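You operate a simulated robot arm through the tools that you are given. There is no shell and no other tool. Be economical: measure what you need, move in short steps, check, and stop when the job is done.

The job below is to be done with a simulated two-armed robot. You get a single attempt, and the scene is never put back.

## Task
Put the clear beaker in the inside of the water trough. Close the cream door. Turn the length knob to 3. Turn the chiller knob to 15. The order is free.
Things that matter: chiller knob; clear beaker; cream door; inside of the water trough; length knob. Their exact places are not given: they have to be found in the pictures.

It is judged by the outcome, as a careful person would: the job done as asked, and still so three seconds after it is handed in. It fails if anything else is knocked over, pushed out of place, dropped, spilled or broken.

## Robot
Two 7-joint arms with two-finger parallel grippers on one trunk, on a base that drives. Base frame: it is fixed to the floor where the robot stands at the start and does not move with it; the origin is under the middle of the robot, x ahead of it, y to its left, z up. Readings come in mm, degrees, newtons and seconds.
The left shoulder is at the start at [50, 187, 1085], the right one opposite. With the tool pointing down near the work surface each hand reaches from about 100 to 660 mm from the robot's upright axis, wherever it stands, measured 20 degrees to its own side. Places, roughly: chiller knob [400, 2600, 600]; clear beaker (9x9x9 cm) [500, 100, 1000]; cream door [-1500, 4400, 1000]; inside of the water trough [600, 2600, 800]; length knob [400, 3600, 600]. Payload 3.43 kg a hand.
The TCP of each hand is the grasp point between the finger pads, 30 mm short of the fingertips. In the tool frame z runs along the fingers and y along their closing line. Largest opening 94 mm; finger width 28, thickness 10; the body of the gripper, 50 by 96 mm, starts 55 mm behind the TCP.
Orientation is that of the tool frame in the base frame, as a unit quaternion [x, y, z, w]. With the fingers straight down and closing along the base's y, the tool's x points along the base's -x, its y along +y and its z along -z.

## Interface
- The arms move only by the tool play_rows. It takes "left_motion", "right_motion" or both (then of equal length, played together; a hand with none holds still); each is text: rows parted by semicolons, each of 7 numbers parted by spaces: the shift along the tool's x, y, z in units of 100 mm (1.0 is 100 mm), then the turn, a rotation vector about the tool's x, y, z in units of 120 degrees (1.0 is 120 degrees), then the closure in counts, from 0 (fully open) to 255 (shut). In form: x y z rx ry rz hand; .... A call has 1 to 12 rows; each row is the pose to reach, as a shift and turn from the pose commanded when the call began, along the tool's axes at that moment. A call with a number of a shift or a turn outside -1 to 1 is refused whole. Rows are played at 5 a second. More than 50 mm and 8.6 degrees between two rows, or a gripper value outside its range, and nothing of the call is played. Where a pose cannot be reached the arm comes as near as it can. A force on the tool above 40 N (or 10 N above the force at the start of the call, whichever is more), or a blocked arm, ends the call early, and 0.2 s more pass. Each finger travels about 153 mm/s and halts on what it meets, pressing with about 29 N; the grip force reading is that of the motor and also rises with nothing between the fingers. The clock runs only during rows and for 0.2 s after the last one: add rows that repeat a pose to give the fingers time. The reply holds the time, the measured pose of the TCP, the force on the tool along the base axes, the opening and the grip force, in the units named above and with some noise, with the torque about the TCP (base axes, N m) and any sound that the robot's microphone picked up, and new pictures: "views" is both (left out), scene, wrist or none (wrist: the cameras of the hands that moved).
- Cameras (640 x 400 px; columns grow to the right, rows downward): "scene" is now at [144.5, 30.2, 1259.6]; the picture's right is [0.33, -0.94, 0.00], its down [-0.40, -0.14, -0.90] and it looks along [0.85, 0.30, -0.43] (base axes); focal length 214 px, centre (320, 200). "left" rides on the left gripper at [76, -14, -102] in its tool frame; the picture's right is [0.18, 0.98, 0.00], its down [-0.75, 0.14, -0.64] and it looks along [-0.63, 0.12, 0.77] (tool axes); focal length 243 px, centre (320, 200). "right" rides on the right gripper at [76, 14, -103] in its tool frame; the picture's right is [-0.18, 0.98, 0.00], its down [-0.75, -0.14, -0.64] and it looks along [-0.63, -0.12, 0.77] (tool axes); focal length 243 px, centre (320, 200).
- slide_trunk(by): slides the trunk up (or, below 0, down) by that many mm; the arms and the scene camera ride with it, the base frame stays. It gives what a move gives, with no picture.
- roll_base(legs): drives the robot by 1 to 6 legs, each [ahead, left, turn to the left] in mm, mm and degrees, along the robot's own axes; the way and the turn of a leg run together, so that a leg with both is an arc; at most 1500 mm and 180 degrees a leg. The arms and the cameras ride along, it lands a little off, and it stops where it bumps. It gives what a move gives, and a new picture of the scene camera.
- turn_head(pan, tilt): turns the head with the scene camera to pan (to the left, within 80 degrees either way) and tilt (down, from -29 to 69), counted from straight ahead of the robot. It gives what a move gives, and a new picture of the scene camera.
- locate(camera, pixels): for up to 12 pixels [column, row] of the newest picture of that camera ("zoom" is the newest enlarged one), the place [x, y, z] in the base frame of the surface seen there, good to about 2 mm. No time passes.
- close_up(camera, box): a new picture of the part [left, top, right, bottom] of that camera's present view, enlarged. No time passes.
- close_job(): hands the job in; it is judged then, once.

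Work in short steps. Measure before you move; look again where a grasp or a placing could have gone wrong, and mend it. You have 110 turns and 260 pictures in all, those below and enlarged ones among them. Open the grippers and draw the arms clear of the work before you hand the job in, unless the task says otherwise; then end with one line.

The tools are called after ">>>" by a JSON object that holds its "fn" and its "kwargs". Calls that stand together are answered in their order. play_rows: Moves the arms, as the interface text tells. Its arguments: {"type":"object","properties":{"left_motion":{"type":"string"},"right_motion":{"type":"string"},"views":{"type":"string","enum":["both","scene","wrist","none"]}},"required":[]} The other tools are called the same way: slide_trunk (by) slides the trunk up or down; roll_base (legs) drives the base; turn_head (pan, tilt) turns the head that bears the scene camera; locate (camera, pixels) gives the place of the surface under pixels of a picture; close_up (camera, box) takes an enlarged picture of a part of a camera's view; close_job () hands the job in.

At the start:

```text
time_s: 0.0
left_position: [422.9, 342.7, 1123.3]
left_orientation: [0.0, 1.0, 0.0, 0.001]
left_force: [-0.2, 0.1, -0.1]
left_wrist_torque: [0.02, 0.0, 0.01]
left_finger_gap: 93.9
left_grasp_force: 0.0
right_position: [397.3, -65.6, 1190.8]
right_orientation: [0.0, 1.0, -0.001, 0.0]
right_force: [-0.4, -0.3, 0.4]
right_wrist_torque: [0.02, -0.02, -0.01]
right_finger_gap: 93.7
right_grasp_force: 0.0
trunk travel left (down, up): [-300.0, 132.0]
robot x, y, heading: [-0.2, 5.3, 0.1]
head pan, tilt: [19.4, 25.3]
```

scene: 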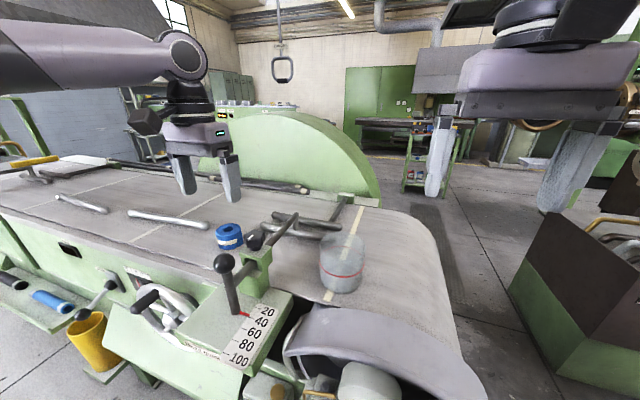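
right: 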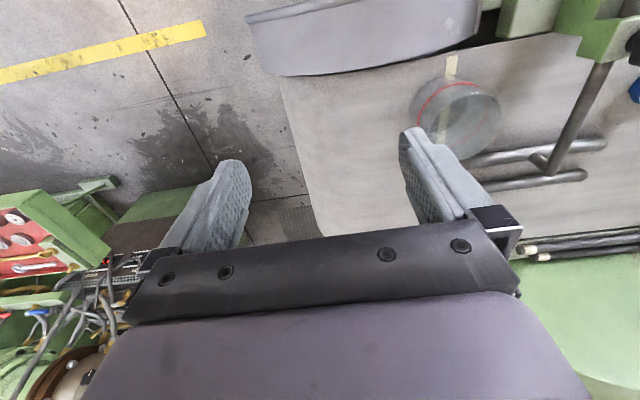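
left: 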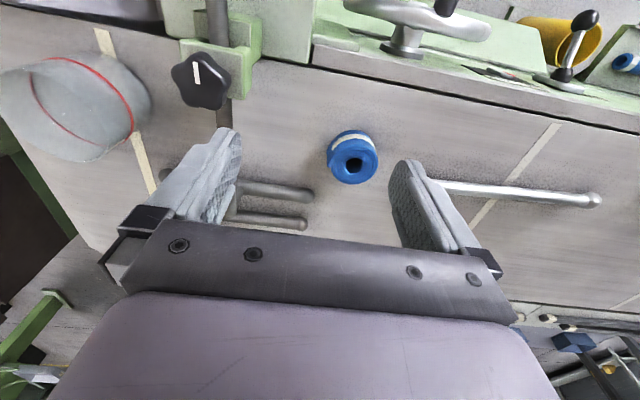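

The beaker sits at scene (342,262). I'll measure it and take a close-up.

>>> {"fn": "locate", "kwargs": {"camera": "scene", "pixels": [[342, 240], [342, 262], [342, 285], [322, 265], [362, 265], [400, 260], [300, 260], [255, 255], [225, 262]]}}

>>> {"fn": "close_up", "kwargs": {"camera": "scene", "box": [200, 180, 440, 330]}}

```text
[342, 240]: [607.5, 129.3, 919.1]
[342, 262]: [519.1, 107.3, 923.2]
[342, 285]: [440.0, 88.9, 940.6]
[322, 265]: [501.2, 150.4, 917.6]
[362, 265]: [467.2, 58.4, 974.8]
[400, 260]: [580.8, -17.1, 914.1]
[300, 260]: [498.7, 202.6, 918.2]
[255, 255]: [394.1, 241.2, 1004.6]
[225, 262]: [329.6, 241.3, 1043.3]
```

```text
2.67 times, centred on (320, 255) of scene
```

zoom: 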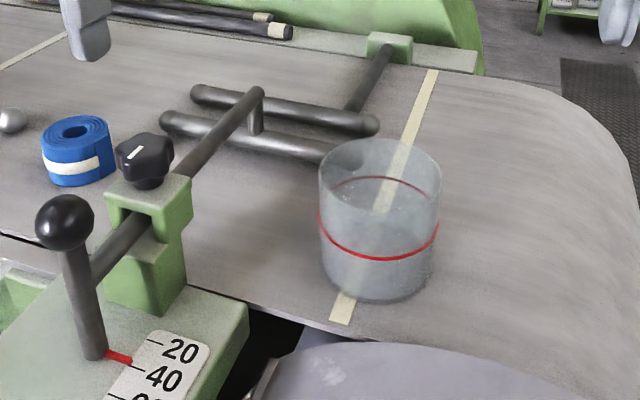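

Next I look left with the head, to see the route and the other stations.

>>> {"fn": "turn_head", "kwargs": {"pan": 75, "tilt": 15}}

>>> {"fn": "turn_head", "kwargs": {"pan": 30, "tilt": 40}}

```text
time_s: 1.2
left_position: [422.1, 344.1, 1122.5]
left_orientation: [0.001, 1.0, 0.001, 0.0]
left_force: [0.1, -0.3, 0.1]
left_wrist_torque: [-0.02, -0.02, -0.01]
left_finger_gap: 93.9
left_grasp_force: 0.0
right_position: [398.1, -67.0, 1190.2]
right_orientation: [0.0, 1.0, 0.0, 0.0]
right_force: [-0.8, 0.6, 0.4]
right_wrist_torque: [0.04, 0.01, 0.0]
right_finger_gap: 94.0
right_grasp_force: 0.1
trunk travel left (down, up): [-300.0, 132.0]
robot x, y, heading: [-1.7, -0.9, -0.1]
head pan, tilt: [75.0, 15.0]
```

scene: 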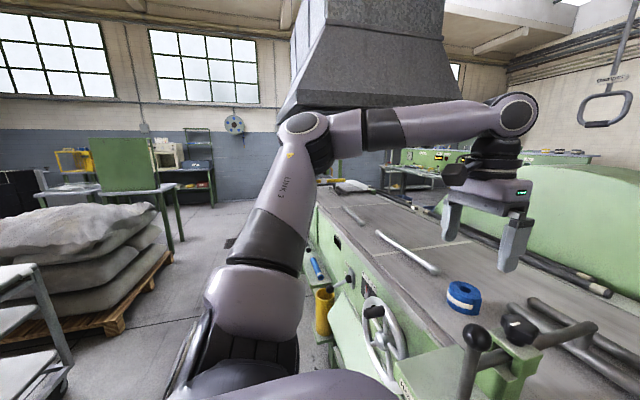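

```text
time_s: 2.4
left_position: [423.5, 344.1, 1123.7]
left_orientation: [0.0, 1.0, 0.0, 0.0]
left_force: [0.0, -0.4, -0.8]
left_wrist_torque: [-0.01, -0.01, 0.01]
left_finger_gap: 94.0
left_grasp_force: 0.1
right_position: [397.5, -66.1, 1192.1]
right_orientation: [-0.002, 1.0, 0.0, 0.0]
right_force: [-0.3, 0.5, 0.6]
right_wrist_torque: [0.02, -0.01, 0.0]
right_finger_gap: 93.9
right_grasp_force: 0.1
trunk travel left (down, up): [-300.0, 132.0]
robot x, y, heading: [0.6, -0.3, 0.0]
head pan, tilt: [30.0, 40.0]
```

scene: 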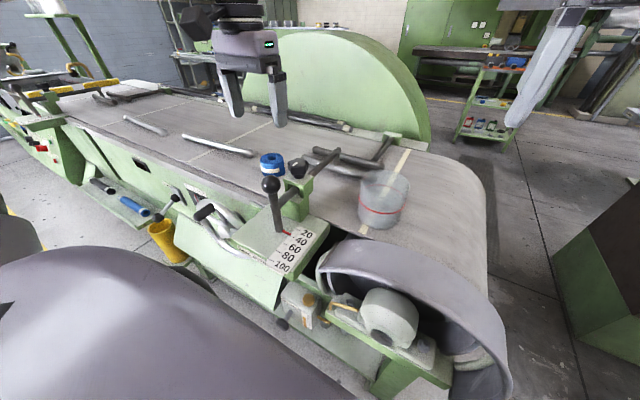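

Moving the right hand over the beaker, still high, for a good wrist look.

>>> {"fn": "play_rows", "kwargs": {"right_motion": "-0.2 0.45 0 0 0 0 0; -0.4 0.85 0 0 0 0 0; -0.5 1 0 0 0 0 0", "views": "none"}}

>>> {"fn": "play_rows", "kwargs": {"right_motion": "-0.15 0.4 0.2 0 0 0 0; -0.3 0.65 0.5 0 0 0 0; -0.3 0.65 0.5 0 0 0 0", "views": "both"}}

```text
time_s: 3.2
left_position: [423.8, 343.4, 1121.9]
left_orientation: [0.001, 1.0, 0.0, 0.0]
left_force: [0.5, -0.7, -0.4]
left_wrist_torque: [-0.02, 0.02, 0.02]
left_finger_gap: 93.9
left_grasp_force: 0.0
right_position: [448.8, 36.3, 1190.2]
right_orientation: [0.0, 1.0, 0.0, 0.0]
right_force: [0.2, 0.7, 0.4]
right_wrist_torque: [0.03, -0.03, 0.02]
right_finger_gap: 93.9
right_grasp_force: 0.1
trunk travel left (down, up): [-300.0, 132.0]
robot x, y, heading: [0.3, 3.5, 0.0]
head pan, tilt: [30.0, 40.0]
```

```text
time_s: 4.2
left_position: [423.7, 342.9, 1122.2]
left_orientation: [-0.001, 1.0, 0.0, 0.0]
left_force: [-0.1, -0.8, 0.5]
left_wrist_torque: [0.01, 0.0, 0.02]
left_finger_gap: 94.1
left_grasp_force: 0.1
right_position: [489.3, 39.1, 1157.3]
right_orientation: [0.046, 0.999, 0.03, 0.001]
right_force: [-0.6, -0.1, 0.4]
right_wrist_torque: [0.01, 0.01, -0.03]
right_finger_gap: 94.0
right_grasp_force: 0.1
right hand out of reach, approached as far as the arm can: row 1, 2, 3
trunk travel left (down, up): [-300.0, 132.0]
robot x, y, heading: [-3.5, -0.6, 0.1]
head pan, tilt: [30.0, 40.0]
stopped in row 3 (right hand): the arm was blocked; the commanded pose is now the measured one
```

scene: 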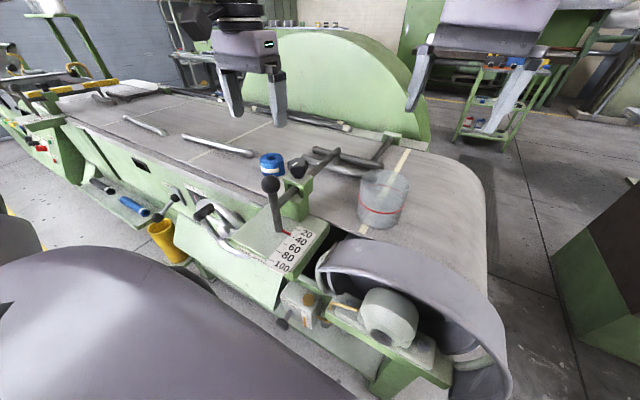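
right: 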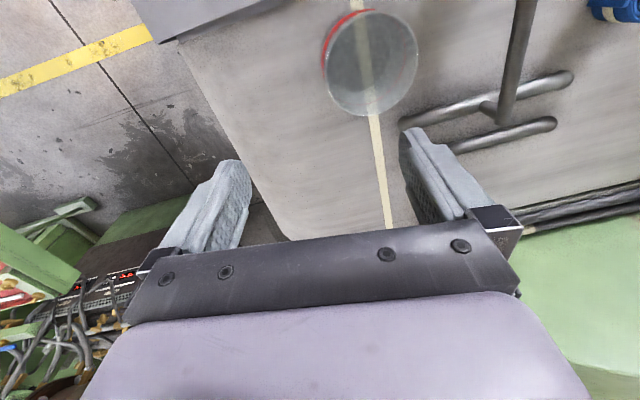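

The right hand can't reach across, so the left will do it. I retract the right to its side and level it, then bring the left over the beaker.

>>> {"fn": "play_rows", "kwargs": {"right_motion": "0.2 -0.4 -0.2 0.01 0 -0.015 0; 0.45 -0.75 -0.4 0.02 0 -0.03 0; 0.8 -0.98 -0.6 0.029 0 -0.044 0; 0.95 -0.98 -0.8 0.029 0 -0.044 0", "views": "none"}}

>>> {"fn": "play_rows", "kwargs": {"left_motion": "0.1 -0.45 0 0 0 0 0; 0.1 -0.9 0 0 0 0 0; 0.1 -1 0 0 0 0 0", "views": "none"}}

>>> {"fn": "play_rows", "kwargs": {"left_motion": "0.0 -0.45 0 0 0 0 0; 0.0 -0.9 0 0 0 0 0; 0.0 -1 0 0 0 0 0", "views": "both"}}

```text
time_s: 5.2
left_position: [422.8, 342.8, 1122.4]
left_orientation: [0.0, 1.0, 0.0, 0.0]
left_force: [-0.4, -1.0, -0.4]
left_wrist_torque: [0.0, 0.02, -0.02]
left_finger_gap: 94.1
left_grasp_force: 0.0
right_position: [384.2, -54.0, 1231.2]
right_orientation: [-0.002, 1.0, -0.001, 0.002]
right_force: [0.1, 0.4, -0.4]
right_wrist_torque: [-0.02, 0.03, 0.01]
right_finger_gap: 94.0
right_grasp_force: 0.1
trunk travel left (down, up): [-300.0, 132.0]
robot x, y, heading: [1.2, -0.7, -0.0]
head pan, tilt: [30.0, 40.0]
```

```text
time_s: 6.0
left_position: [412.8, 242.9, 1121.5]
left_orientation: [0.0, 1.0, 0.0, 0.0]
left_force: [0.8, 0.6, -0.5]
left_wrist_torque: [-0.01, 0.04, -0.01]
left_finger_gap: 93.9
left_grasp_force: 0.1
right_position: [386.2, -53.9, 1231.4]
right_orientation: [-0.002, 1.0, -0.001, 0.002]
right_force: [0.0, -1.3, 0.1]
right_wrist_torque: [0.03, -0.01, 0.01]
right_finger_gap: 94.2
right_grasp_force: 0.0
trunk travel left (down, up): [-300.0, 132.0]
robot x, y, heading: [2.6, 0.3, 0.4]
head pan, tilt: [30.0, 40.0]
```

```text
time_s: 6.8
left_position: [409.8, 162.0, 1120.0]
left_orientation: [-0.001, 1.0, 0.0, 0.001]
left_force: [-0.1, 0.2, -0.2]
left_wrist_torque: [-0.01, 0.01, -0.01]
left_finger_gap: 93.9
left_grasp_force: 0.1
left hand out of reach, approached as far as the arm can: row 2, 3
right_position: [386.1, -53.5, 1232.7]
right_orientation: [-0.001, 1.0, -0.001, 0.002]
right_force: [0.6, 0.4, 0.2]
right_wrist_torque: [0.02, 0.06, -0.01]
right_finger_gap: 94.1
right_grasp_force: 0.0
trunk travel left (down, up): [-300.0, 132.0]
robot x, y, heading: [-2.7, 1.4, -0.1]
head pan, tilt: [30.0, 40.0]
```

scene: 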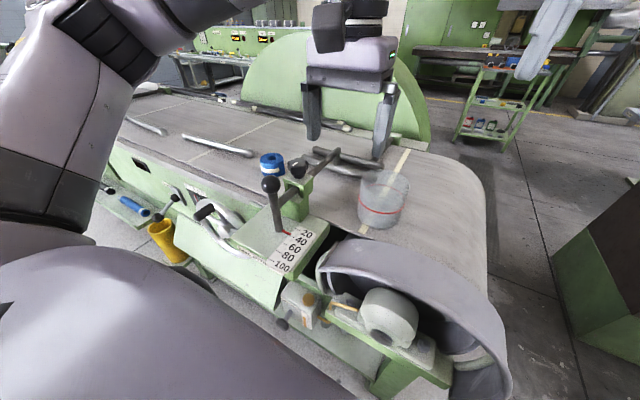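
left: 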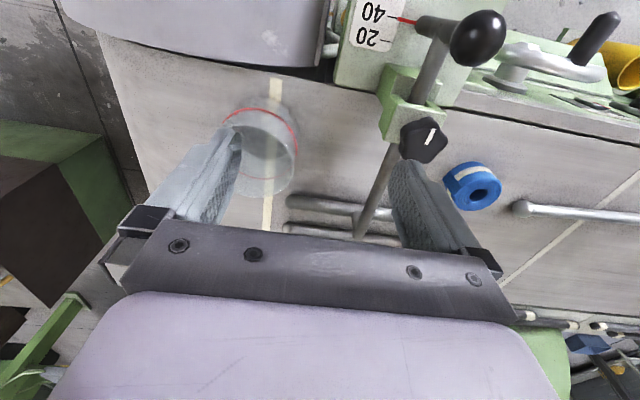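

The left hand runs out of reach near y≈162, so I drive the base 120 mm to the right to bring the beaker into its zone.

>>> {"fn": "roll_base", "kwargs": {"legs": [[0, -120, 0]]}}

```text
time_s: 8.5
left_position: [410.5, 41.9, 1120.6]
left_orientation: [-0.002, 1.0, 0.0, 0.0]
left_force: [0.6, 0.6, 0.1]
left_wrist_torque: [0.01, -0.01, 0.03]
left_finger_gap: 94.0
left_grasp_force: 0.0
right_position: [385.9, -176.0, 1231.2]
right_orientation: [-0.003, 1.0, -0.002, 0.002]
right_force: [0.3, 1.2, -1.3]
right_wrist_torque: [0.01, 0.02, 0.0]
right_finger_gap: 93.7
right_grasp_force: 0.0
trunk travel left (down, up): [-300.0, 132.0]
robot x, y, heading: [-0.2, -118.6, 0.1]
head pan, tilt: [30.0, 40.0]
```

scene: 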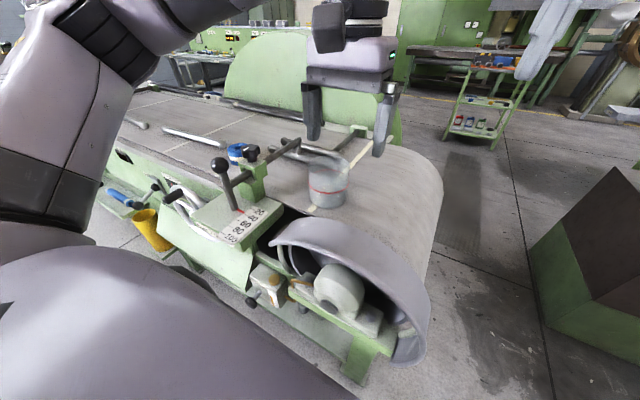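

Centre the left hand over the beaker (y≈101) at height and look with the wrist camera.

>>> {"fn": "play_rows", "kwargs": {"left_motion": "0 0.4 0 0 0 0 0; 0 0.59 0 0 0 0 0; 0 0.59 0 0 0 0 0", "views": "wrist"}}

>>> {"fn": "close_up", "kwargs": {"camera": "left", "box": [200, 50, 440, 200]}}

```text
time_s: 9.3
left_position: [410.0, 102.9, 1120.9]
left_orientation: [0.0, 1.0, 0.001, 0.0]
left_force: [-0.6, -0.8, 0.1]
left_wrist_torque: [-0.01, -0.03, 0.02]
left_finger_gap: 93.8
left_grasp_force: 0.0
right_position: [385.3, -174.1, 1230.9]
right_orientation: [-0.003, 1.0, -0.001, 0.001]
right_force: [0.0, -0.4, -0.2]
right_wrist_torque: [0.02, 0.03, -0.02]
right_finger_gap: 94.2
right_grasp_force: 0.0
trunk travel left (down, up): [-300.0, 132.0]
robot x, y, heading: [-5.0, -120.8, 0.1]
head pan, tilt: [30.0, 40.0]
```

left: 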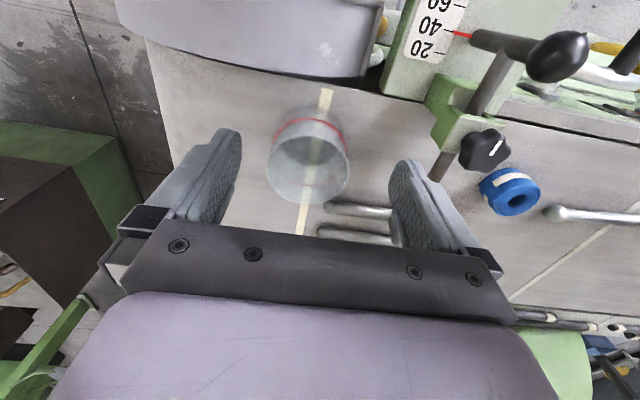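

```text
2.67 times, centred on (320, 125) of left
```

zoom: 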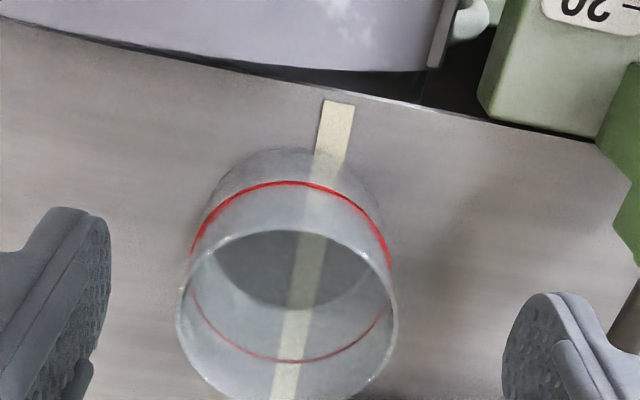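

Measure the rim in the zoom picture to get its diameter.

>>> {"fn": "locate", "kwargs": {"camera": "zoom", "pixels": [[180, 305], [182, 320], [396, 318], [394, 330], [290, 231], [290, 236], [340, 240], [230, 240], [290, 158], [390, 260], [195, 240]]}}

>>> {"fn": "close_up", "kwargs": {"camera": "left", "box": [250, 130, 370, 205]}}

```text
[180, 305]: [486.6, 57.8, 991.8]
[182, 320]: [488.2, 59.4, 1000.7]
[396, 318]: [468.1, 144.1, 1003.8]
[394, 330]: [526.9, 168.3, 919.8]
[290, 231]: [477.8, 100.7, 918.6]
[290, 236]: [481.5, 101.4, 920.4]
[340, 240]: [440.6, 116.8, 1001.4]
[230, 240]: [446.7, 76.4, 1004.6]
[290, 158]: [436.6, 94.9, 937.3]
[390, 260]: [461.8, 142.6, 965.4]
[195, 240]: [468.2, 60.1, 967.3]
```

```text
5.33 times, centred on (310, 168) of left
```

zoom: 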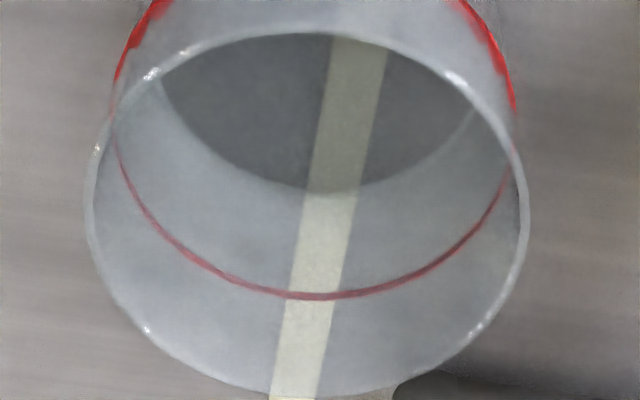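

Rim: centre ≈(481,102), diameter ≈87, top z≈1003. I go over it to z≈1045 (fingertips at 1015) and check.

>>> {"fn": "play_rows", "kwargs": {"left_motion": "-0.4 0 0.2 0 0 0 0; -0.71 -0.01 0.5 0 0 0 0; -0.71 -0.01 0.75 0 0 0 0; -0.71 -0.01 0.75 0 0 0 0", "views": "both"}}

>>> {"fn": "close_up", "kwargs": {"camera": "left", "box": [170, 100, 490, 300]}}

```text
time_s: 10.3
left_position: [480.7, 101.5, 1047.2]
left_orientation: [-0.001, 1.0, 0.0, 0.0]
left_force: [-0.6, -0.1, -0.2]
left_wrist_torque: [0.02, 0.02, 0.01]
left_finger_gap: 93.9
left_grasp_force: 0.1
right_position: [385.5, -173.6, 1231.0]
right_orientation: [-0.003, 1.0, 0.0, 0.002]
right_force: [-0.3, -0.5, 1.1]
right_wrist_torque: [0.01, 0.02, 0.0]
right_finger_gap: 94.0
right_grasp_force: 0.0
trunk travel left (down, up): [-300.0, 132.0]
robot x, y, heading: [-1.3, -119.6, -0.1]
head pan, tilt: [30.0, 40.0]
```

scene: 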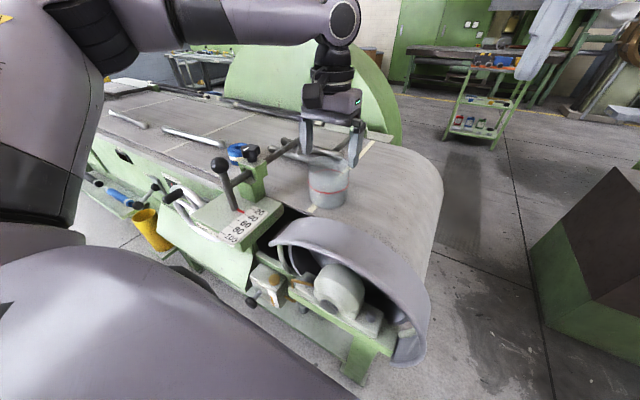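
left: 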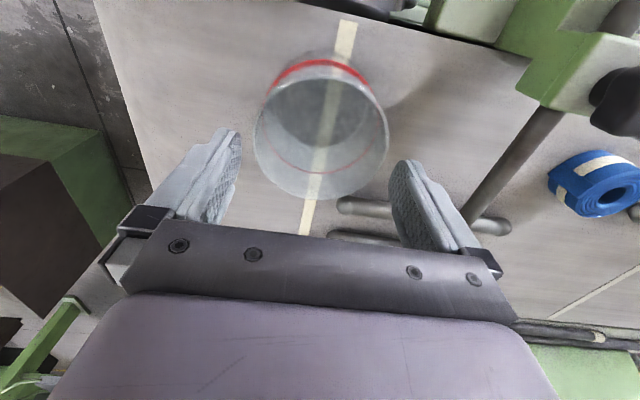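

```text
2.00 times, centred on (330, 200) of left
```

zoom: 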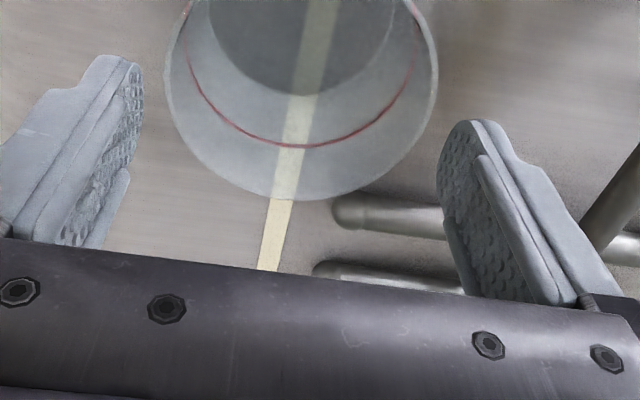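

Check the rim position again and the rods near the left finger's path.

>>> {"fn": "locate", "kwargs": {"camera": "left", "pixels": [[255, 140], [256, 150], [388, 142], [387, 150], [320, 198], [345, 206], [370, 205], [380, 212], [490, 227], [470, 215]]}}

```text
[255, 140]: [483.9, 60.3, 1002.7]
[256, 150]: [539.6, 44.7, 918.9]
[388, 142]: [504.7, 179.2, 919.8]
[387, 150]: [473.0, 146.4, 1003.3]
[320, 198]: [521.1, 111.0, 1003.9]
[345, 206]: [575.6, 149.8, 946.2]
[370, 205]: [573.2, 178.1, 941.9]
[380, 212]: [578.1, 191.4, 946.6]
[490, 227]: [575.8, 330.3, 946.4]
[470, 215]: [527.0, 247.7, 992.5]
```

Rim centre ≈(479,103.3), and the rods (x>565) are clear. Descend with a 2 mm shift; the force limit guards against contact.

>>> {"fn": "play_rows", "kwargs": {"left_motion": "0.01 0.018 0.2 0 0 0 0; 0.01 0.018 0.4 0 0 0 0; 0.01 0.018 0.6 0 0 0 0; 0.01 0.018 0.78 0 0 0 0; 0.01 0.018 0.78 0 0 0 0", "views": "both"}}

```text
time_s: 11.5
left_position: [480.6, 103.4, 966.6]
left_orientation: [-0.001, 1.0, 0.0, 0.0]
left_force: [-0.1, 0.0, -0.4]
left_wrist_torque: [0.03, 0.01, 0.0]
left_finger_gap: 94.0
left_grasp_force: 0.0
right_position: [385.6, -174.1, 1231.2]
right_orientation: [-0.003, 1.0, -0.001, 0.002]
right_force: [0.0, -0.1, -0.1]
right_wrist_torque: [0.03, -0.02, 0.04]
right_finger_gap: 94.2
right_grasp_force: 0.0
trunk travel left (down, up): [-300.0, 132.0]
robot x, y, heading: [0.7, -117.7, -0.0]
head pan, tilt: [30.0, 40.0]
```

scene: 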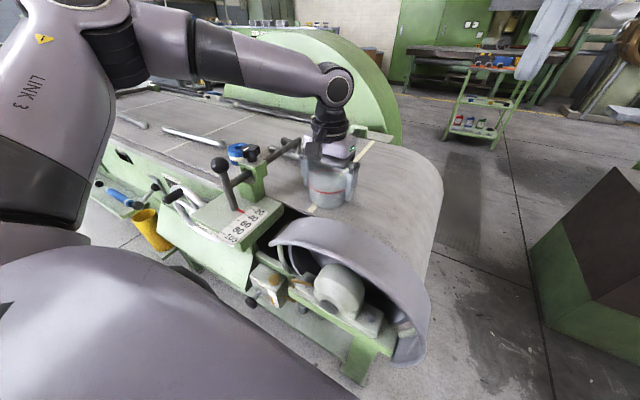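
left: 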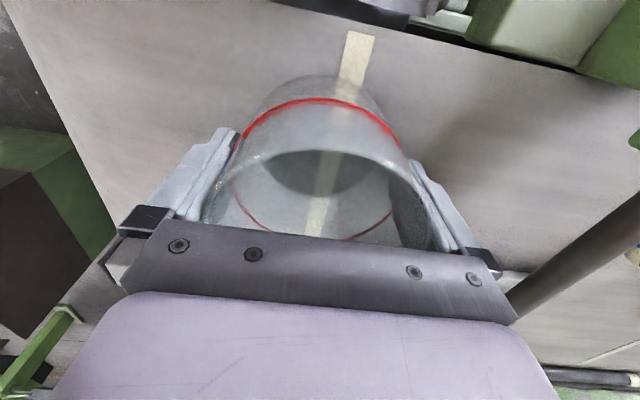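

The fingers straddle the beaker cleanly. Close gently to a moderate count.

>>> {"fn": "play_rows", "kwargs": {"left_motion": "0 0 0 0 0 0 15; 0 0 0 0 0 0 25; 0 0 0 0 0 0 40; 0 0 0 0 0 0 40; 0 0 0 0 0 0 40", "views": "none"}}

```text
time_s: 12.7
left_position: [479.6, 103.5, 967.0]
left_orientation: [0.0, 1.0, 0.0, 0.0]
left_force: [0.9, -0.2, 1.1]
left_wrist_torque: [0.0, 0.03, -0.03]
left_finger_gap: 89.4
left_grasp_force: 29.4
right_position: [384.2, -173.4, 1230.6]
right_orientation: [-0.002, 1.0, -0.001, 0.002]
right_force: [0.0, 0.2, -0.1]
right_wrist_torque: [0.0, -0.01, -0.03]
right_finger_gap: 94.1
right_grasp_force: 0.1
trunk travel left (down, up): [-300.0, 132.0]
robot x, y, heading: [1.2, -122.3, 0.2]
head pan, tilt: [30.0, 40.0]
```

Gripped at 89.4 mm. Lift straight up.

>>> {"fn": "play_rows", "kwargs": {"left_motion": "0 0 -0.2 0 0 0 40; 0 0 -0.5 0 0 0 40; 0 0 -0.8 0 0 0 40; 0 0 -1 0 0 0 40; 0 0 -1 0 0 0 40", "views": "both"}}

```text
time_s: 13.9
left_position: [480.5, 101.0, 1067.8]
left_orientation: [-0.002, 1.0, 0.0, -0.001]
left_force: [-0.1, -0.4, -1.4]
left_wrist_torque: [-0.03, -0.02, 0.0]
left_finger_gap: 89.4
left_grasp_force: 28.8
right_position: [386.1, -173.1, 1232.2]
right_orientation: [-0.003, 1.0, -0.001, 0.002]
right_force: [-0.6, 1.0, -0.1]
right_wrist_torque: [0.01, -0.03, 0.01]
right_finger_gap: 94.2
right_grasp_force: 0.0
trunk travel left (down, up): [-300.0, 132.0]
robot x, y, heading: [-1.9, -117.4, 0.2]
head pan, tilt: [30.0, 40.0]
```

scene: 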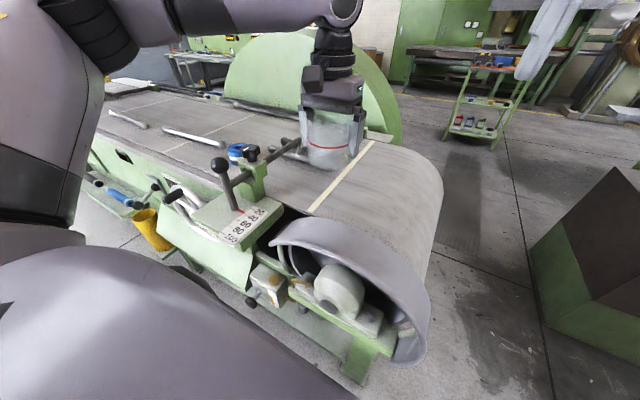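
left: 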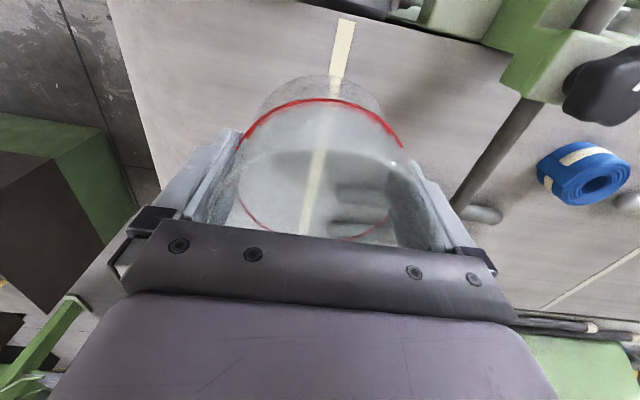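

Held well. Raise another 80 and pull back toward the body for travel; the head looks left.

>>> {"fn": "play_rows", "kwargs": {"left_motion": "0.0 0 -0.4 0 0 0 40; 0.3 0 -0.7 0 0 0 40; 0.6 0 -0.8 0 0 0 40; 0.9 0 -0.8 0 0 0 40; 0.9 0 -0.8 0 0 0 40", "views": "none"}}

>>> {"fn": "turn_head", "kwargs": {"pan": 75, "tilt": 40}}

```text
time_s: 15.1
left_position: [392.4, 100.5, 1147.1]
left_orientation: [0.0, 1.0, 0.001, 0.0]
left_force: [0.5, 0.0, -1.1]
left_wrist_torque: [-0.07, -0.01, -0.01]
left_finger_gap: 89.6
left_grasp_force: 29.1
right_position: [386.0, -174.2, 1230.3]
right_orientation: [-0.003, 1.0, -0.001, 0.001]
right_force: [0.3, 0.0, -0.2]
right_wrist_torque: [-0.01, -0.05, -0.02]
right_finger_gap: 93.9
right_grasp_force: 0.1
trunk travel left (down, up): [-300.0, 132.0]
robot x, y, heading: [-1.5, -121.5, 0.2]
head pan, tilt: [30.0, 40.0]
```

```text
time_s: 16.2
left_position: [391.6, 100.6, 1149.2]
left_orientation: [0.0, 1.0, 0.0, 0.0]
left_force: [1.3, 0.3, -0.6]
left_wrist_torque: [-0.01, -0.04, 0.03]
left_finger_gap: 89.9
left_grasp_force: 29.4
right_position: [385.5, -174.3, 1231.6]
right_orientation: [-0.002, 1.0, -0.001, 0.002]
right_force: [-0.4, -0.3, 0.1]
right_wrist_torque: [0.01, 0.01, -0.01]
right_finger_gap: 94.1
right_grasp_force: 0.0
trunk travel left (down, up): [-300.0, 132.0]
robot x, y, heading: [0.3, -120.7, 0.4]
head pan, tilt: [75.0, 40.0]
```

scene: 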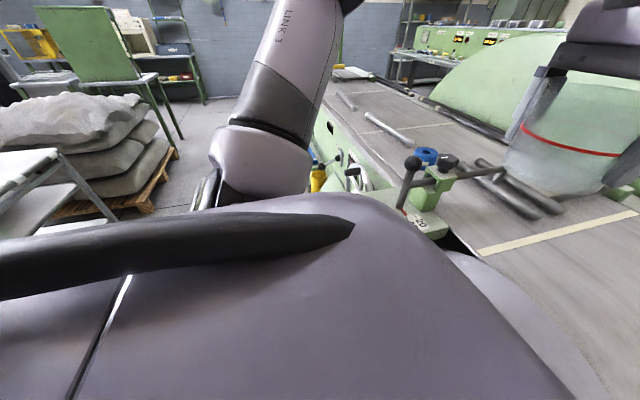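

Measure the pallet, cart, bench shelf and bucket, to plan the corridor.

>>> {"fn": "locate", "kwargs": {"camera": "scene", "pixels": [[150, 212], [178, 158], [85, 215], [55, 160], [318, 180], [325, 185], [205, 130], [185, 205], [320, 110], [182, 135], [345, 70], [205, 103]]}}

>>> {"fn": "close_up", "kwargs": {"camera": "scene", "box": [240, 30, 480, 180]}}

```text
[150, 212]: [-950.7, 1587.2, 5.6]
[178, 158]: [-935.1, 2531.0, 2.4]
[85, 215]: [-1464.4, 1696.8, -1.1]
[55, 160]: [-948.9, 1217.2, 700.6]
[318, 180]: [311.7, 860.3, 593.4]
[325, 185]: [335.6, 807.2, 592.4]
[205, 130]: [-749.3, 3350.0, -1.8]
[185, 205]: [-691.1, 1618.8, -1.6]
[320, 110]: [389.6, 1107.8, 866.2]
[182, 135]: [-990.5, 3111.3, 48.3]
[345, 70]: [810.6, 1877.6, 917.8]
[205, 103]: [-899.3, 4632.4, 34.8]
```

```text
2.67 times, centred on (360, 105) of scene
```

zoom: 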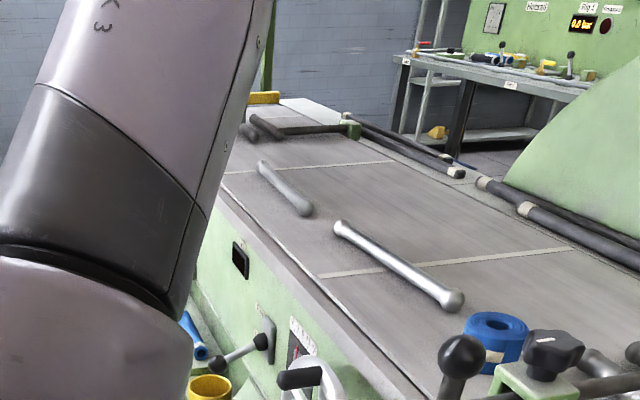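

The corridor runs roughly from x≈-930 (pallet) to x≈250 (bucket). Back up 300, then drive left 1200.

>>> {"fn": "roll_base", "kwargs": {"legs": [[-300, 0, 0], [0, 1200, 0]]}}

>>> {"fn": "turn_head", "kwargs": {"pan": 50, "tilt": 30}}

```text
time_s: 28.5
left_position: [54.5, 1285.0, 1147.0]
left_orientation: [-0.013, 1.0, 0.0, 0.0]
left_force: [-0.3, -0.8, -1.5]
left_wrist_torque: [-0.01, -0.02, 0.01]
left_finger_gap: 89.6
left_grasp_force: 28.9
right_position: [55.3, 1010.1, 1231.0]
right_orientation: [-0.016, 1.0, -0.002, 0.002]
right_force: [0.0, 1.2, 0.6]
right_wrist_torque: [0.0, 0.0, -0.04]
right_finger_gap: 94.0
right_grasp_force: 0.1
trunk travel left (down, up): [-300.0, 132.0]
robot x, y, heading: [-337.4, 1055.0, 1.6]
head pan, tilt: [75.0, 40.0]
```

scene: 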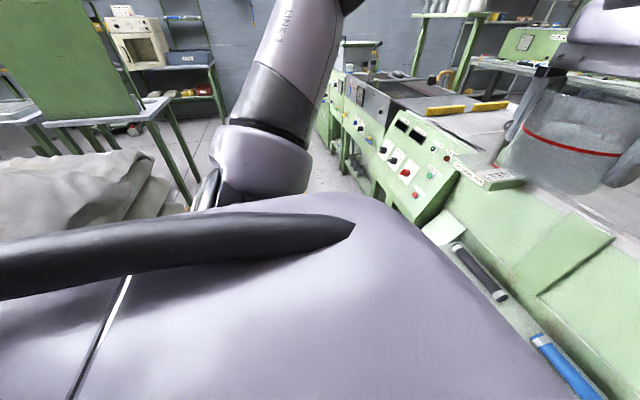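

```text
time_s: 29.4
left_position: [55.4, 1283.7, 1147.1]
left_orientation: [-0.014, 1.0, 0.0, 0.0]
left_force: [0.2, -0.4, -1.7]
left_wrist_torque: [-0.02, 0.01, 0.01]
left_finger_gap: 89.5
left_grasp_force: 28.8
right_position: [56.5, 1008.6, 1230.6]
right_orientation: [-0.015, 1.0, 0.0, 0.002]
right_force: [-0.2, -0.2, 0.5]
right_wrist_torque: [-0.02, 0.0, 0.02]
right_finger_gap: 94.0
right_grasp_force: 0.0
trunk travel left (down, up): [-300.0, 132.0]
robot x, y, heading: [-332.8, 1055.4, 1.7]
head pan, tilt: [50.0, 30.0]
```

scene: 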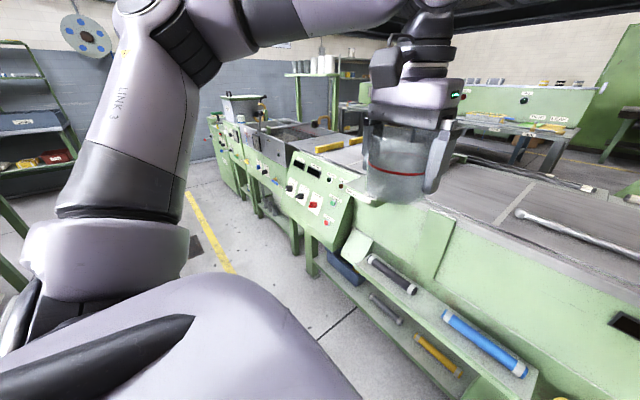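

Take a close-up of the consoles ahead, and locate them.

>>> {"fn": "close_up", "kwargs": {"camera": "scene", "box": [200, 80, 376, 260]}}

>>> {"fn": "locate", "kwargs": {"camera": "scene", "pixels": [[235, 115], [300, 133], [265, 135], [340, 150], [318, 225], [270, 180], [245, 160], [215, 150], [325, 180], [255, 190]]}}

```text
2.22 times, centred on (288, 170) of scene
```

zoom: 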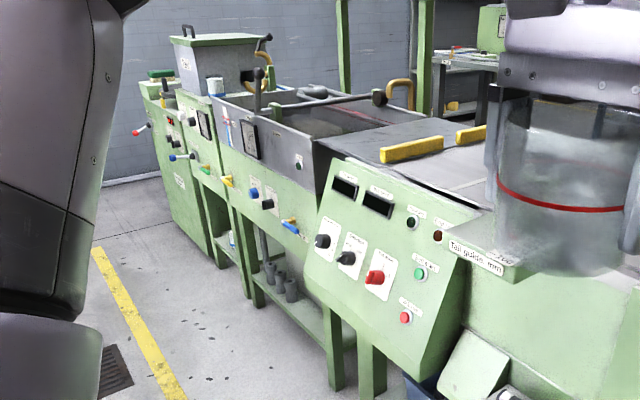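

```text
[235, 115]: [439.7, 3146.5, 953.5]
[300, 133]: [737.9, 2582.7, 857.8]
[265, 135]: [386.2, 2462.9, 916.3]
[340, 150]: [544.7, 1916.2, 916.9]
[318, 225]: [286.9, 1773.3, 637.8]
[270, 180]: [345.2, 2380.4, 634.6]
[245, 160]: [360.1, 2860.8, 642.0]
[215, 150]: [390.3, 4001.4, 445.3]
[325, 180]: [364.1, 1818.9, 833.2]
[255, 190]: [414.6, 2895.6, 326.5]
```

Trough is around y 2400–2800. Correct heading and drive on left by 1300.

>>> {"fn": "roll_base", "kwargs": {"legs": [[0, 0, -1.6], [0, 1300, 0]]}}

>>> {"fn": "turn_head", "kwargs": {"pan": 15, "tilt": 35}}

```text
time_s: 41.4
left_position: [85.9, 2569.8, 1146.4]
left_orientation: [0.015, 1.0, 0.0, -0.001]
left_force: [0.1, 1.2, -2.1]
left_wrist_torque: [-0.03, 0.03, 0.03]
left_finger_gap: 89.6
left_grasp_force: 29.2
right_position: [69.6, 2295.3, 1230.9]
right_orientation: [0.013, 1.0, -0.001, 0.002]
right_force: [-0.5, 0.3, 0.4]
right_wrist_torque: [0.02, 0.0, 0.02]
right_finger_gap: 94.1
right_grasp_force: 0.0
trunk travel left (down, up): [-300.0, 132.0]
robot x, y, heading: [-314.0, 2359.2, -1.7]
head pan, tilt: [50.0, 30.0]
```

scene: 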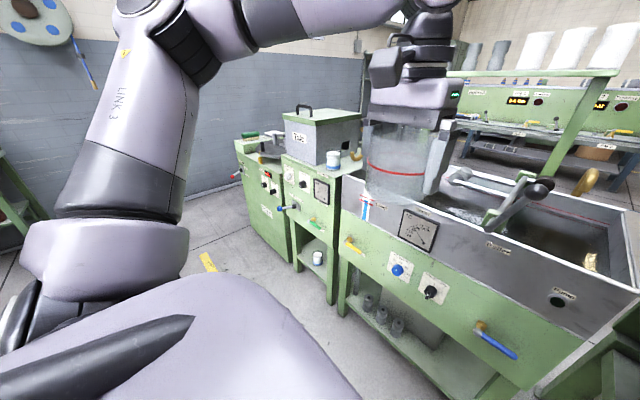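

```text
time_s: 42.4
left_position: [86.1, 2570.3, 1147.8]
left_orientation: [0.015, 1.0, 0.0, -0.001]
left_force: [0.5, -0.2, -0.4]
left_wrist_torque: [-0.02, 0.0, 0.02]
left_finger_gap: 89.7
left_grasp_force: 28.8
right_position: [71.8, 2294.9, 1232.5]
right_orientation: [0.013, 1.0, -0.001, 0.002]
right_force: [0.2, 0.6, 0.1]
right_wrist_torque: [0.0, -0.01, 0.0]
right_finger_gap: 94.3
right_grasp_force: 0.1
trunk travel left (down, up): [-300.0, 132.0]
robot x, y, heading: [-315.5, 2361.0, -1.7]
head pan, tilt: [15.0, 35.0]
```

scene: 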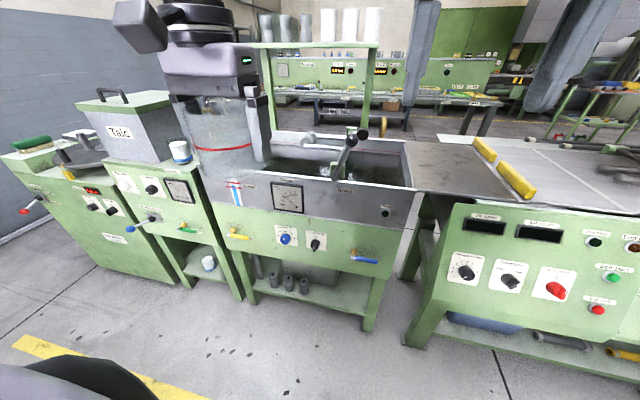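

Zoom on the trough front and the other consoles, to read the labels.

>>> {"fn": "close_up", "kwargs": {"camera": "scene", "box": [210, 110, 430, 280]}}

>>> {"fn": "close_up", "kwargs": {"camera": "scene", "box": [0, 90, 230, 270]}}

>>> {"fn": "close_up", "kwargs": {"camera": "scene", "box": [430, 190, 640, 330]}}

```text
2.35 times, centred on (320, 195) of scene
```

zoom: 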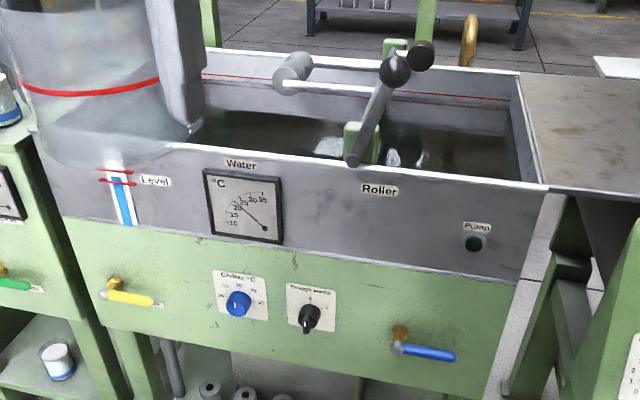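

```text
2.22 times, centred on (115, 180) of scene
```

zoom: 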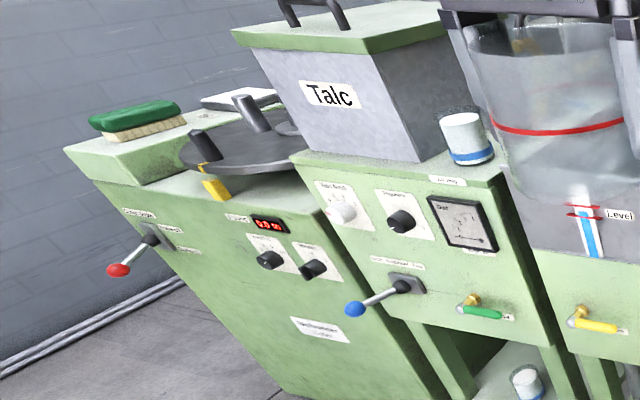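

```text
2.86 times, centred on (535, 260) of scene
```

zoom: 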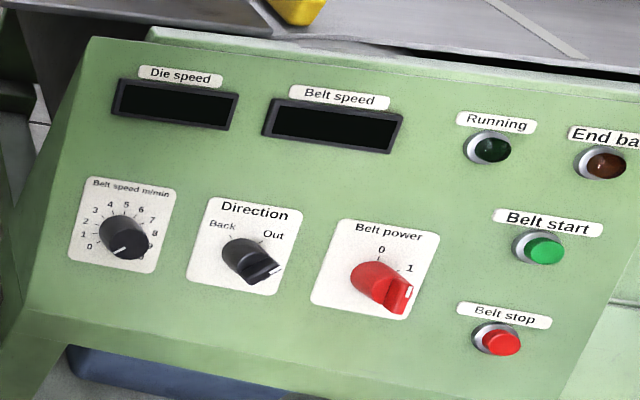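

Chiller knob is the blue one at scene (287,239). Measure the trough's interior and rim.

>>> {"fn": "locate", "kwargs": {"camera": "scene", "pixels": [[288, 150], [290, 160], [300, 165], [325, 172], [345, 167], [375, 175], [395, 165], [390, 150], [360, 183], [287, 239], [315, 242], [375, 258]]}}

>>> {"fn": "locate", "kwargs": {"camera": "scene", "pixels": [[398, 187], [404, 142], [290, 132], [355, 132], [312, 138], [334, 165], [280, 168], [350, 142]]}}

```text
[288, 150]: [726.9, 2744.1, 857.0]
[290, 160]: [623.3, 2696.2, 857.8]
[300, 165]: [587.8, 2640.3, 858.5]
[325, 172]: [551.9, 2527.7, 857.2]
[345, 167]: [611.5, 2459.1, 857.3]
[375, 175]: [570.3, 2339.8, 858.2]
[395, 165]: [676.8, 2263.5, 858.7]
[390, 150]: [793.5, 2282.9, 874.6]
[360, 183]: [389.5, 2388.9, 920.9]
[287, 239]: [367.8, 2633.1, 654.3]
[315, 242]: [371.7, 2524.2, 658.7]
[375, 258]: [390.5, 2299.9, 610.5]
```

```text
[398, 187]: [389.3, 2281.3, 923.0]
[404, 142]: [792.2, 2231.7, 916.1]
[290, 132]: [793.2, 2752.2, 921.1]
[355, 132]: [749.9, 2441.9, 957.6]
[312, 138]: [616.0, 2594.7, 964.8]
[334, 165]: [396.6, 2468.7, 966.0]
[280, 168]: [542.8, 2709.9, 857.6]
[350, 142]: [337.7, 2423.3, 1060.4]
```

Water surface z≈857, rim z≈921, open area left of the roller. I locate the talc box and its neighbours for elbow clearance.

>>> {"fn": "locate", "kwargs": {"camera": "scene", "pixels": [[162, 108], [118, 97], [158, 158], [110, 150], [180, 150], [187, 163], [206, 205], [150, 218], [365, 133], [380, 127], [235, 236], [100, 175]]}}

>>> {"fn": "roll_base", "kwargs": {"legs": [[0, 0, 1.7], [0, 130, 0]]}}

```text
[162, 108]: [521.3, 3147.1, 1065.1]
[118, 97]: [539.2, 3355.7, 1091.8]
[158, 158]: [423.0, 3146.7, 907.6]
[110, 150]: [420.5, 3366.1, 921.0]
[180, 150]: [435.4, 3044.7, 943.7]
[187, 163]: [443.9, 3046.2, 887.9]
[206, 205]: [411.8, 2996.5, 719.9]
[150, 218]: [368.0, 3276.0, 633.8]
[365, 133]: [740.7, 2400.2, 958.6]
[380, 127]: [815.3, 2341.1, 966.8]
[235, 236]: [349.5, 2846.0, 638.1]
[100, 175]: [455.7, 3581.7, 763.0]
```

```text
time_s: 44.6
left_position: [78.5, 2707.1, 1147.8]
left_orientation: [0.001, 1.0, 0.0, 0.0]
left_force: [0.7, 0.4, -1.5]
left_wrist_torque: [-0.01, -0.02, 0.02]
left_finger_gap: 89.9
left_grasp_force: 29.3
right_position: [71.2, 2435.4, 1231.4]
right_orientation: [-0.001, 1.0, 0.0, 0.002]
right_force: [-0.3, 0.3, -0.1]
right_wrist_torque: [0.0, -0.01, 0.0]
right_finger_gap: 94.1
right_grasp_force: 0.1
trunk travel left (down, up): [-300.0, 132.0]
robot x, y, heading: [-313.3, 2486.3, -0.1]
head pan, tilt: [15.0, 35.0]
```

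scene: 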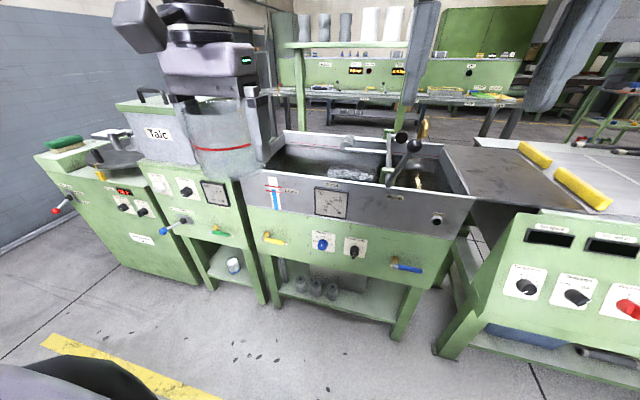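

Clear ahead: lever top z≈1060 lies below both hands, and the talc box starts at y≈3147. Drive ahead 320.

>>> {"fn": "roll_base", "kwargs": {"legs": [[320, 0, 0]]}}

>>> {"fn": "turn_head", "kwargs": {"pan": 20, "tilt": 45}}

```text
time_s: 46.7
left_position: [399.3, 2712.8, 1147.7]
left_orientation: [-0.002, 1.0, 0.0, 0.0]
left_force: [-0.2, -0.2, -1.2]
left_wrist_torque: [0.0, 0.0, 0.01]
left_finger_gap: 89.5
left_grasp_force: 29.3
right_position: [394.5, 2438.2, 1231.7]
right_orientation: [-0.004, 1.0, 0.0, 0.0]
right_force: [-0.3, -0.2, -0.1]
right_wrist_torque: [-0.02, 0.01, 0.02]
right_finger_gap: 93.9
right_grasp_force: 0.0
trunk travel left (down, up): [-300.0, 132.0]
robot x, y, heading: [6.8, 2490.9, 0.1]
head pan, tilt: [15.0, 35.0]
```

scene: 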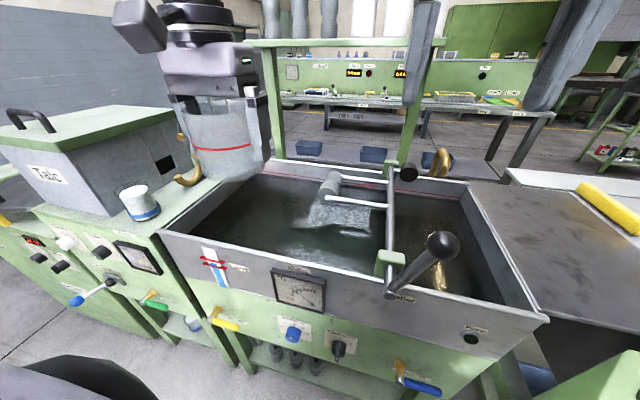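

```text
time_s: 47.4
left_position: [399.3, 2713.3, 1147.6]
left_orientation: [-0.003, 1.0, 0.0, 0.0]
left_force: [-0.6, -0.2, -0.9]
left_wrist_torque: [0.04, 0.01, 0.02]
left_finger_gap: 89.7
left_grasp_force: 28.6
right_position: [392.0, 2437.1, 1231.1]
right_orientation: [-0.005, 1.0, 0.0, 0.002]
right_force: [0.7, 0.7, 0.0]
right_wrist_torque: [0.02, -0.01, -0.01]
right_finger_gap: 94.1
right_grasp_force: 0.1
trunk travel left (down, up): [-300.0, 132.0]
robot x, y, heading: [10.5, 2489.9, 0.3]
head pan, tilt: [20.0, 45.0]
```

scene: 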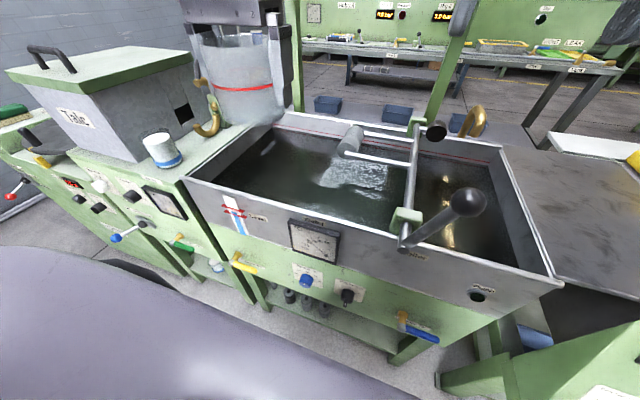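

Measure the open water area and the walls on the left side of the roller.

>>> {"fn": "locate", "kwargs": {"camera": "scene", "pixels": [[280, 170], [300, 190], [320, 205], [260, 150], [350, 175], [325, 180], [195, 177], [230, 160], [285, 113], [350, 140], [345, 165], [403, 240]]}}

>>> {"fn": "close_up", "kwargs": {"camera": "scene", "box": [180, 90, 500, 290]}}

```text
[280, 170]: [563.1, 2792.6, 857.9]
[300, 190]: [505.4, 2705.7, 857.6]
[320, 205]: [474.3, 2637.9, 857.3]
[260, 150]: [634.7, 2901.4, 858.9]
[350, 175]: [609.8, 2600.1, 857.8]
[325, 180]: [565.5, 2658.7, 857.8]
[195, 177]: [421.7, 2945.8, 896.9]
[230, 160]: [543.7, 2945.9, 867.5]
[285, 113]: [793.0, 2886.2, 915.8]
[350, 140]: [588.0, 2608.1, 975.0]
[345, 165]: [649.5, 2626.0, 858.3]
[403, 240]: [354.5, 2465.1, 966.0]
```

```text
2.00 times, centred on (340, 190) of scene
```

zoom: 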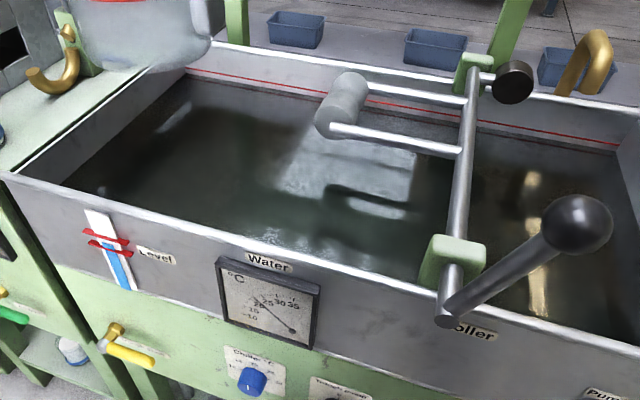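

Open water is at z≈858, walls x 400–790, y up to 2946, roller y≤2625. Target (540,2765): move out at height first.

>>> {"fn": "play_rows", "kwargs": {"left_motion": "-0.3 0.15 0 0 0 0 40; -0.65 0.3 0 0 0 0 40; -1 0.5 0 0 0 0 40; -1 0.5 0 0 0 0 40", "views": "none"}}

>>> {"fn": "play_rows", "kwargs": {"left_motion": "-0.2 0 0.3 0 0 0 40; -0.4 0 0.6 0 0 0 40; -0.4 0 1 0 0 0 40; -0.4 0 1 0 0 0 40", "views": "both"}}

```text
time_s: 48.4
left_position: [500.0, 2761.8, 1148.3]
left_orientation: [-0.002, 1.0, 0.0, 0.0]
left_force: [0.2, 0.2, -0.6]
left_wrist_torque: [-0.05, -0.03, -0.03]
left_finger_gap: 89.5
left_grasp_force: 29.3
right_position: [392.8, 2437.7, 1232.7]
right_orientation: [-0.005, 1.0, 0.0, 0.002]
right_force: [0.8, -0.5, 0.8]
right_wrist_torque: [-0.01, -0.01, 0.01]
right_finger_gap: 94.0
right_grasp_force: 0.0
trunk travel left (down, up): [-300.0, 132.0]
robot x, y, heading: [9.2, 2492.5, 0.4]
head pan, tilt: [20.0, 45.0]
```

```text
time_s: 49.4
left_position: [538.7, 2760.2, 1046.7]
left_orientation: [-0.003, 1.0, 0.0, -0.001]
left_force: [0.1, -0.8, -1.1]
left_wrist_torque: [0.0, 0.0, 0.0]
left_finger_gap: 89.5
left_grasp_force: 28.8
right_position: [392.7, 2437.4, 1231.1]
right_orientation: [-0.005, 1.0, -0.001, 0.001]
right_force: [-0.3, -0.1, 0.4]
right_wrist_torque: [0.02, -0.02, -0.02]
right_finger_gap: 94.0
right_grasp_force: 0.1
trunk travel left (down, up): [-300.0, 132.0]
robot x, y, heading: [7.1, 2492.8, 0.2]
head pan, tilt: [20.0, 45.0]
```

scene: 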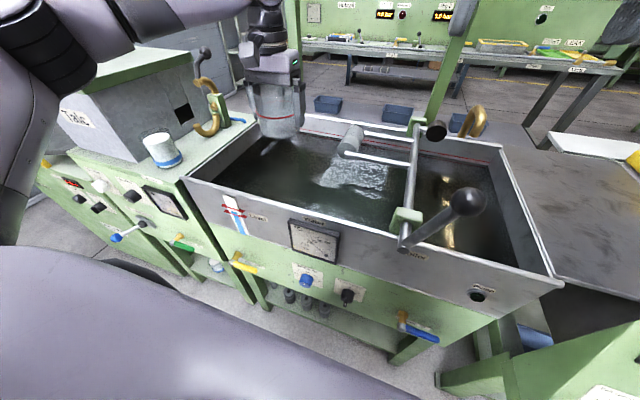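
left: 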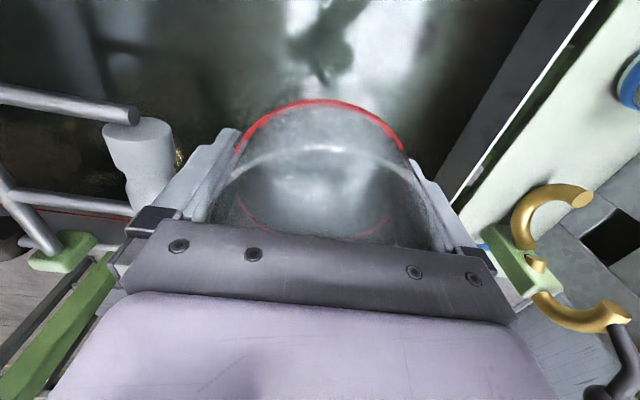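

Well placed over open water. Descend 100 to bring the beaker bottom to ~897.

>>> {"fn": "play_rows", "kwargs": {"left_motion": "0 0 0.3 0 0 0 40; 0 0 0.6 0 0 0 40; 0 0 0.85 0 0 0 40; 0 0 1 0 0 0 40; 0 0 1 0 0 0 40", "views": "both"}}

```text
time_s: 50.6
left_position: [539.4, 2762.4, 945.3]
left_orientation: [-0.003, 1.0, 0.0, -0.001]
left_force: [-0.8, 0.3, -0.7]
left_wrist_torque: [0.02, 0.01, 0.0]
left_finger_gap: 89.8
left_grasp_force: 28.8
right_position: [392.9, 2438.0, 1230.9]
right_orientation: [-0.004, 1.0, 0.0, 0.002]
right_force: [0.2, -0.8, 0.4]
right_wrist_torque: [0.04, -0.01, -0.02]
right_finger_gap: 94.1
right_grasp_force: 0.0
trunk travel left (down, up): [-300.0, 132.0]
robot x, y, heading: [5.3, 2488.8, 0.4]
head pan, tilt: [20.0, 45.0]
```

scene: 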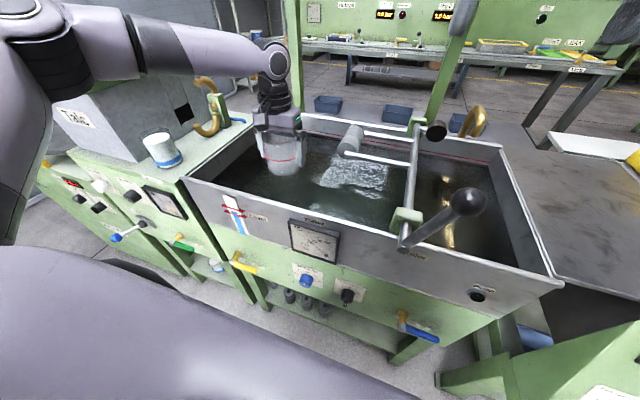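
left: 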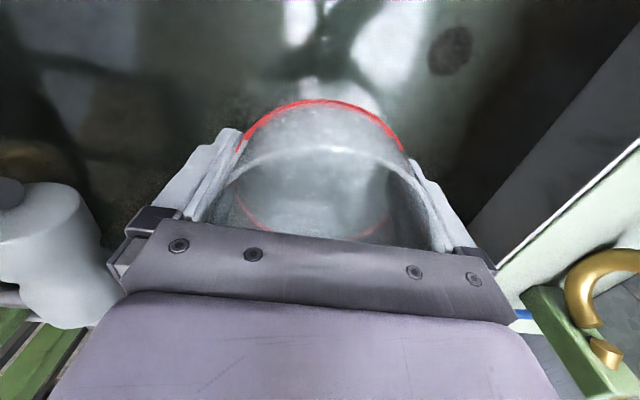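

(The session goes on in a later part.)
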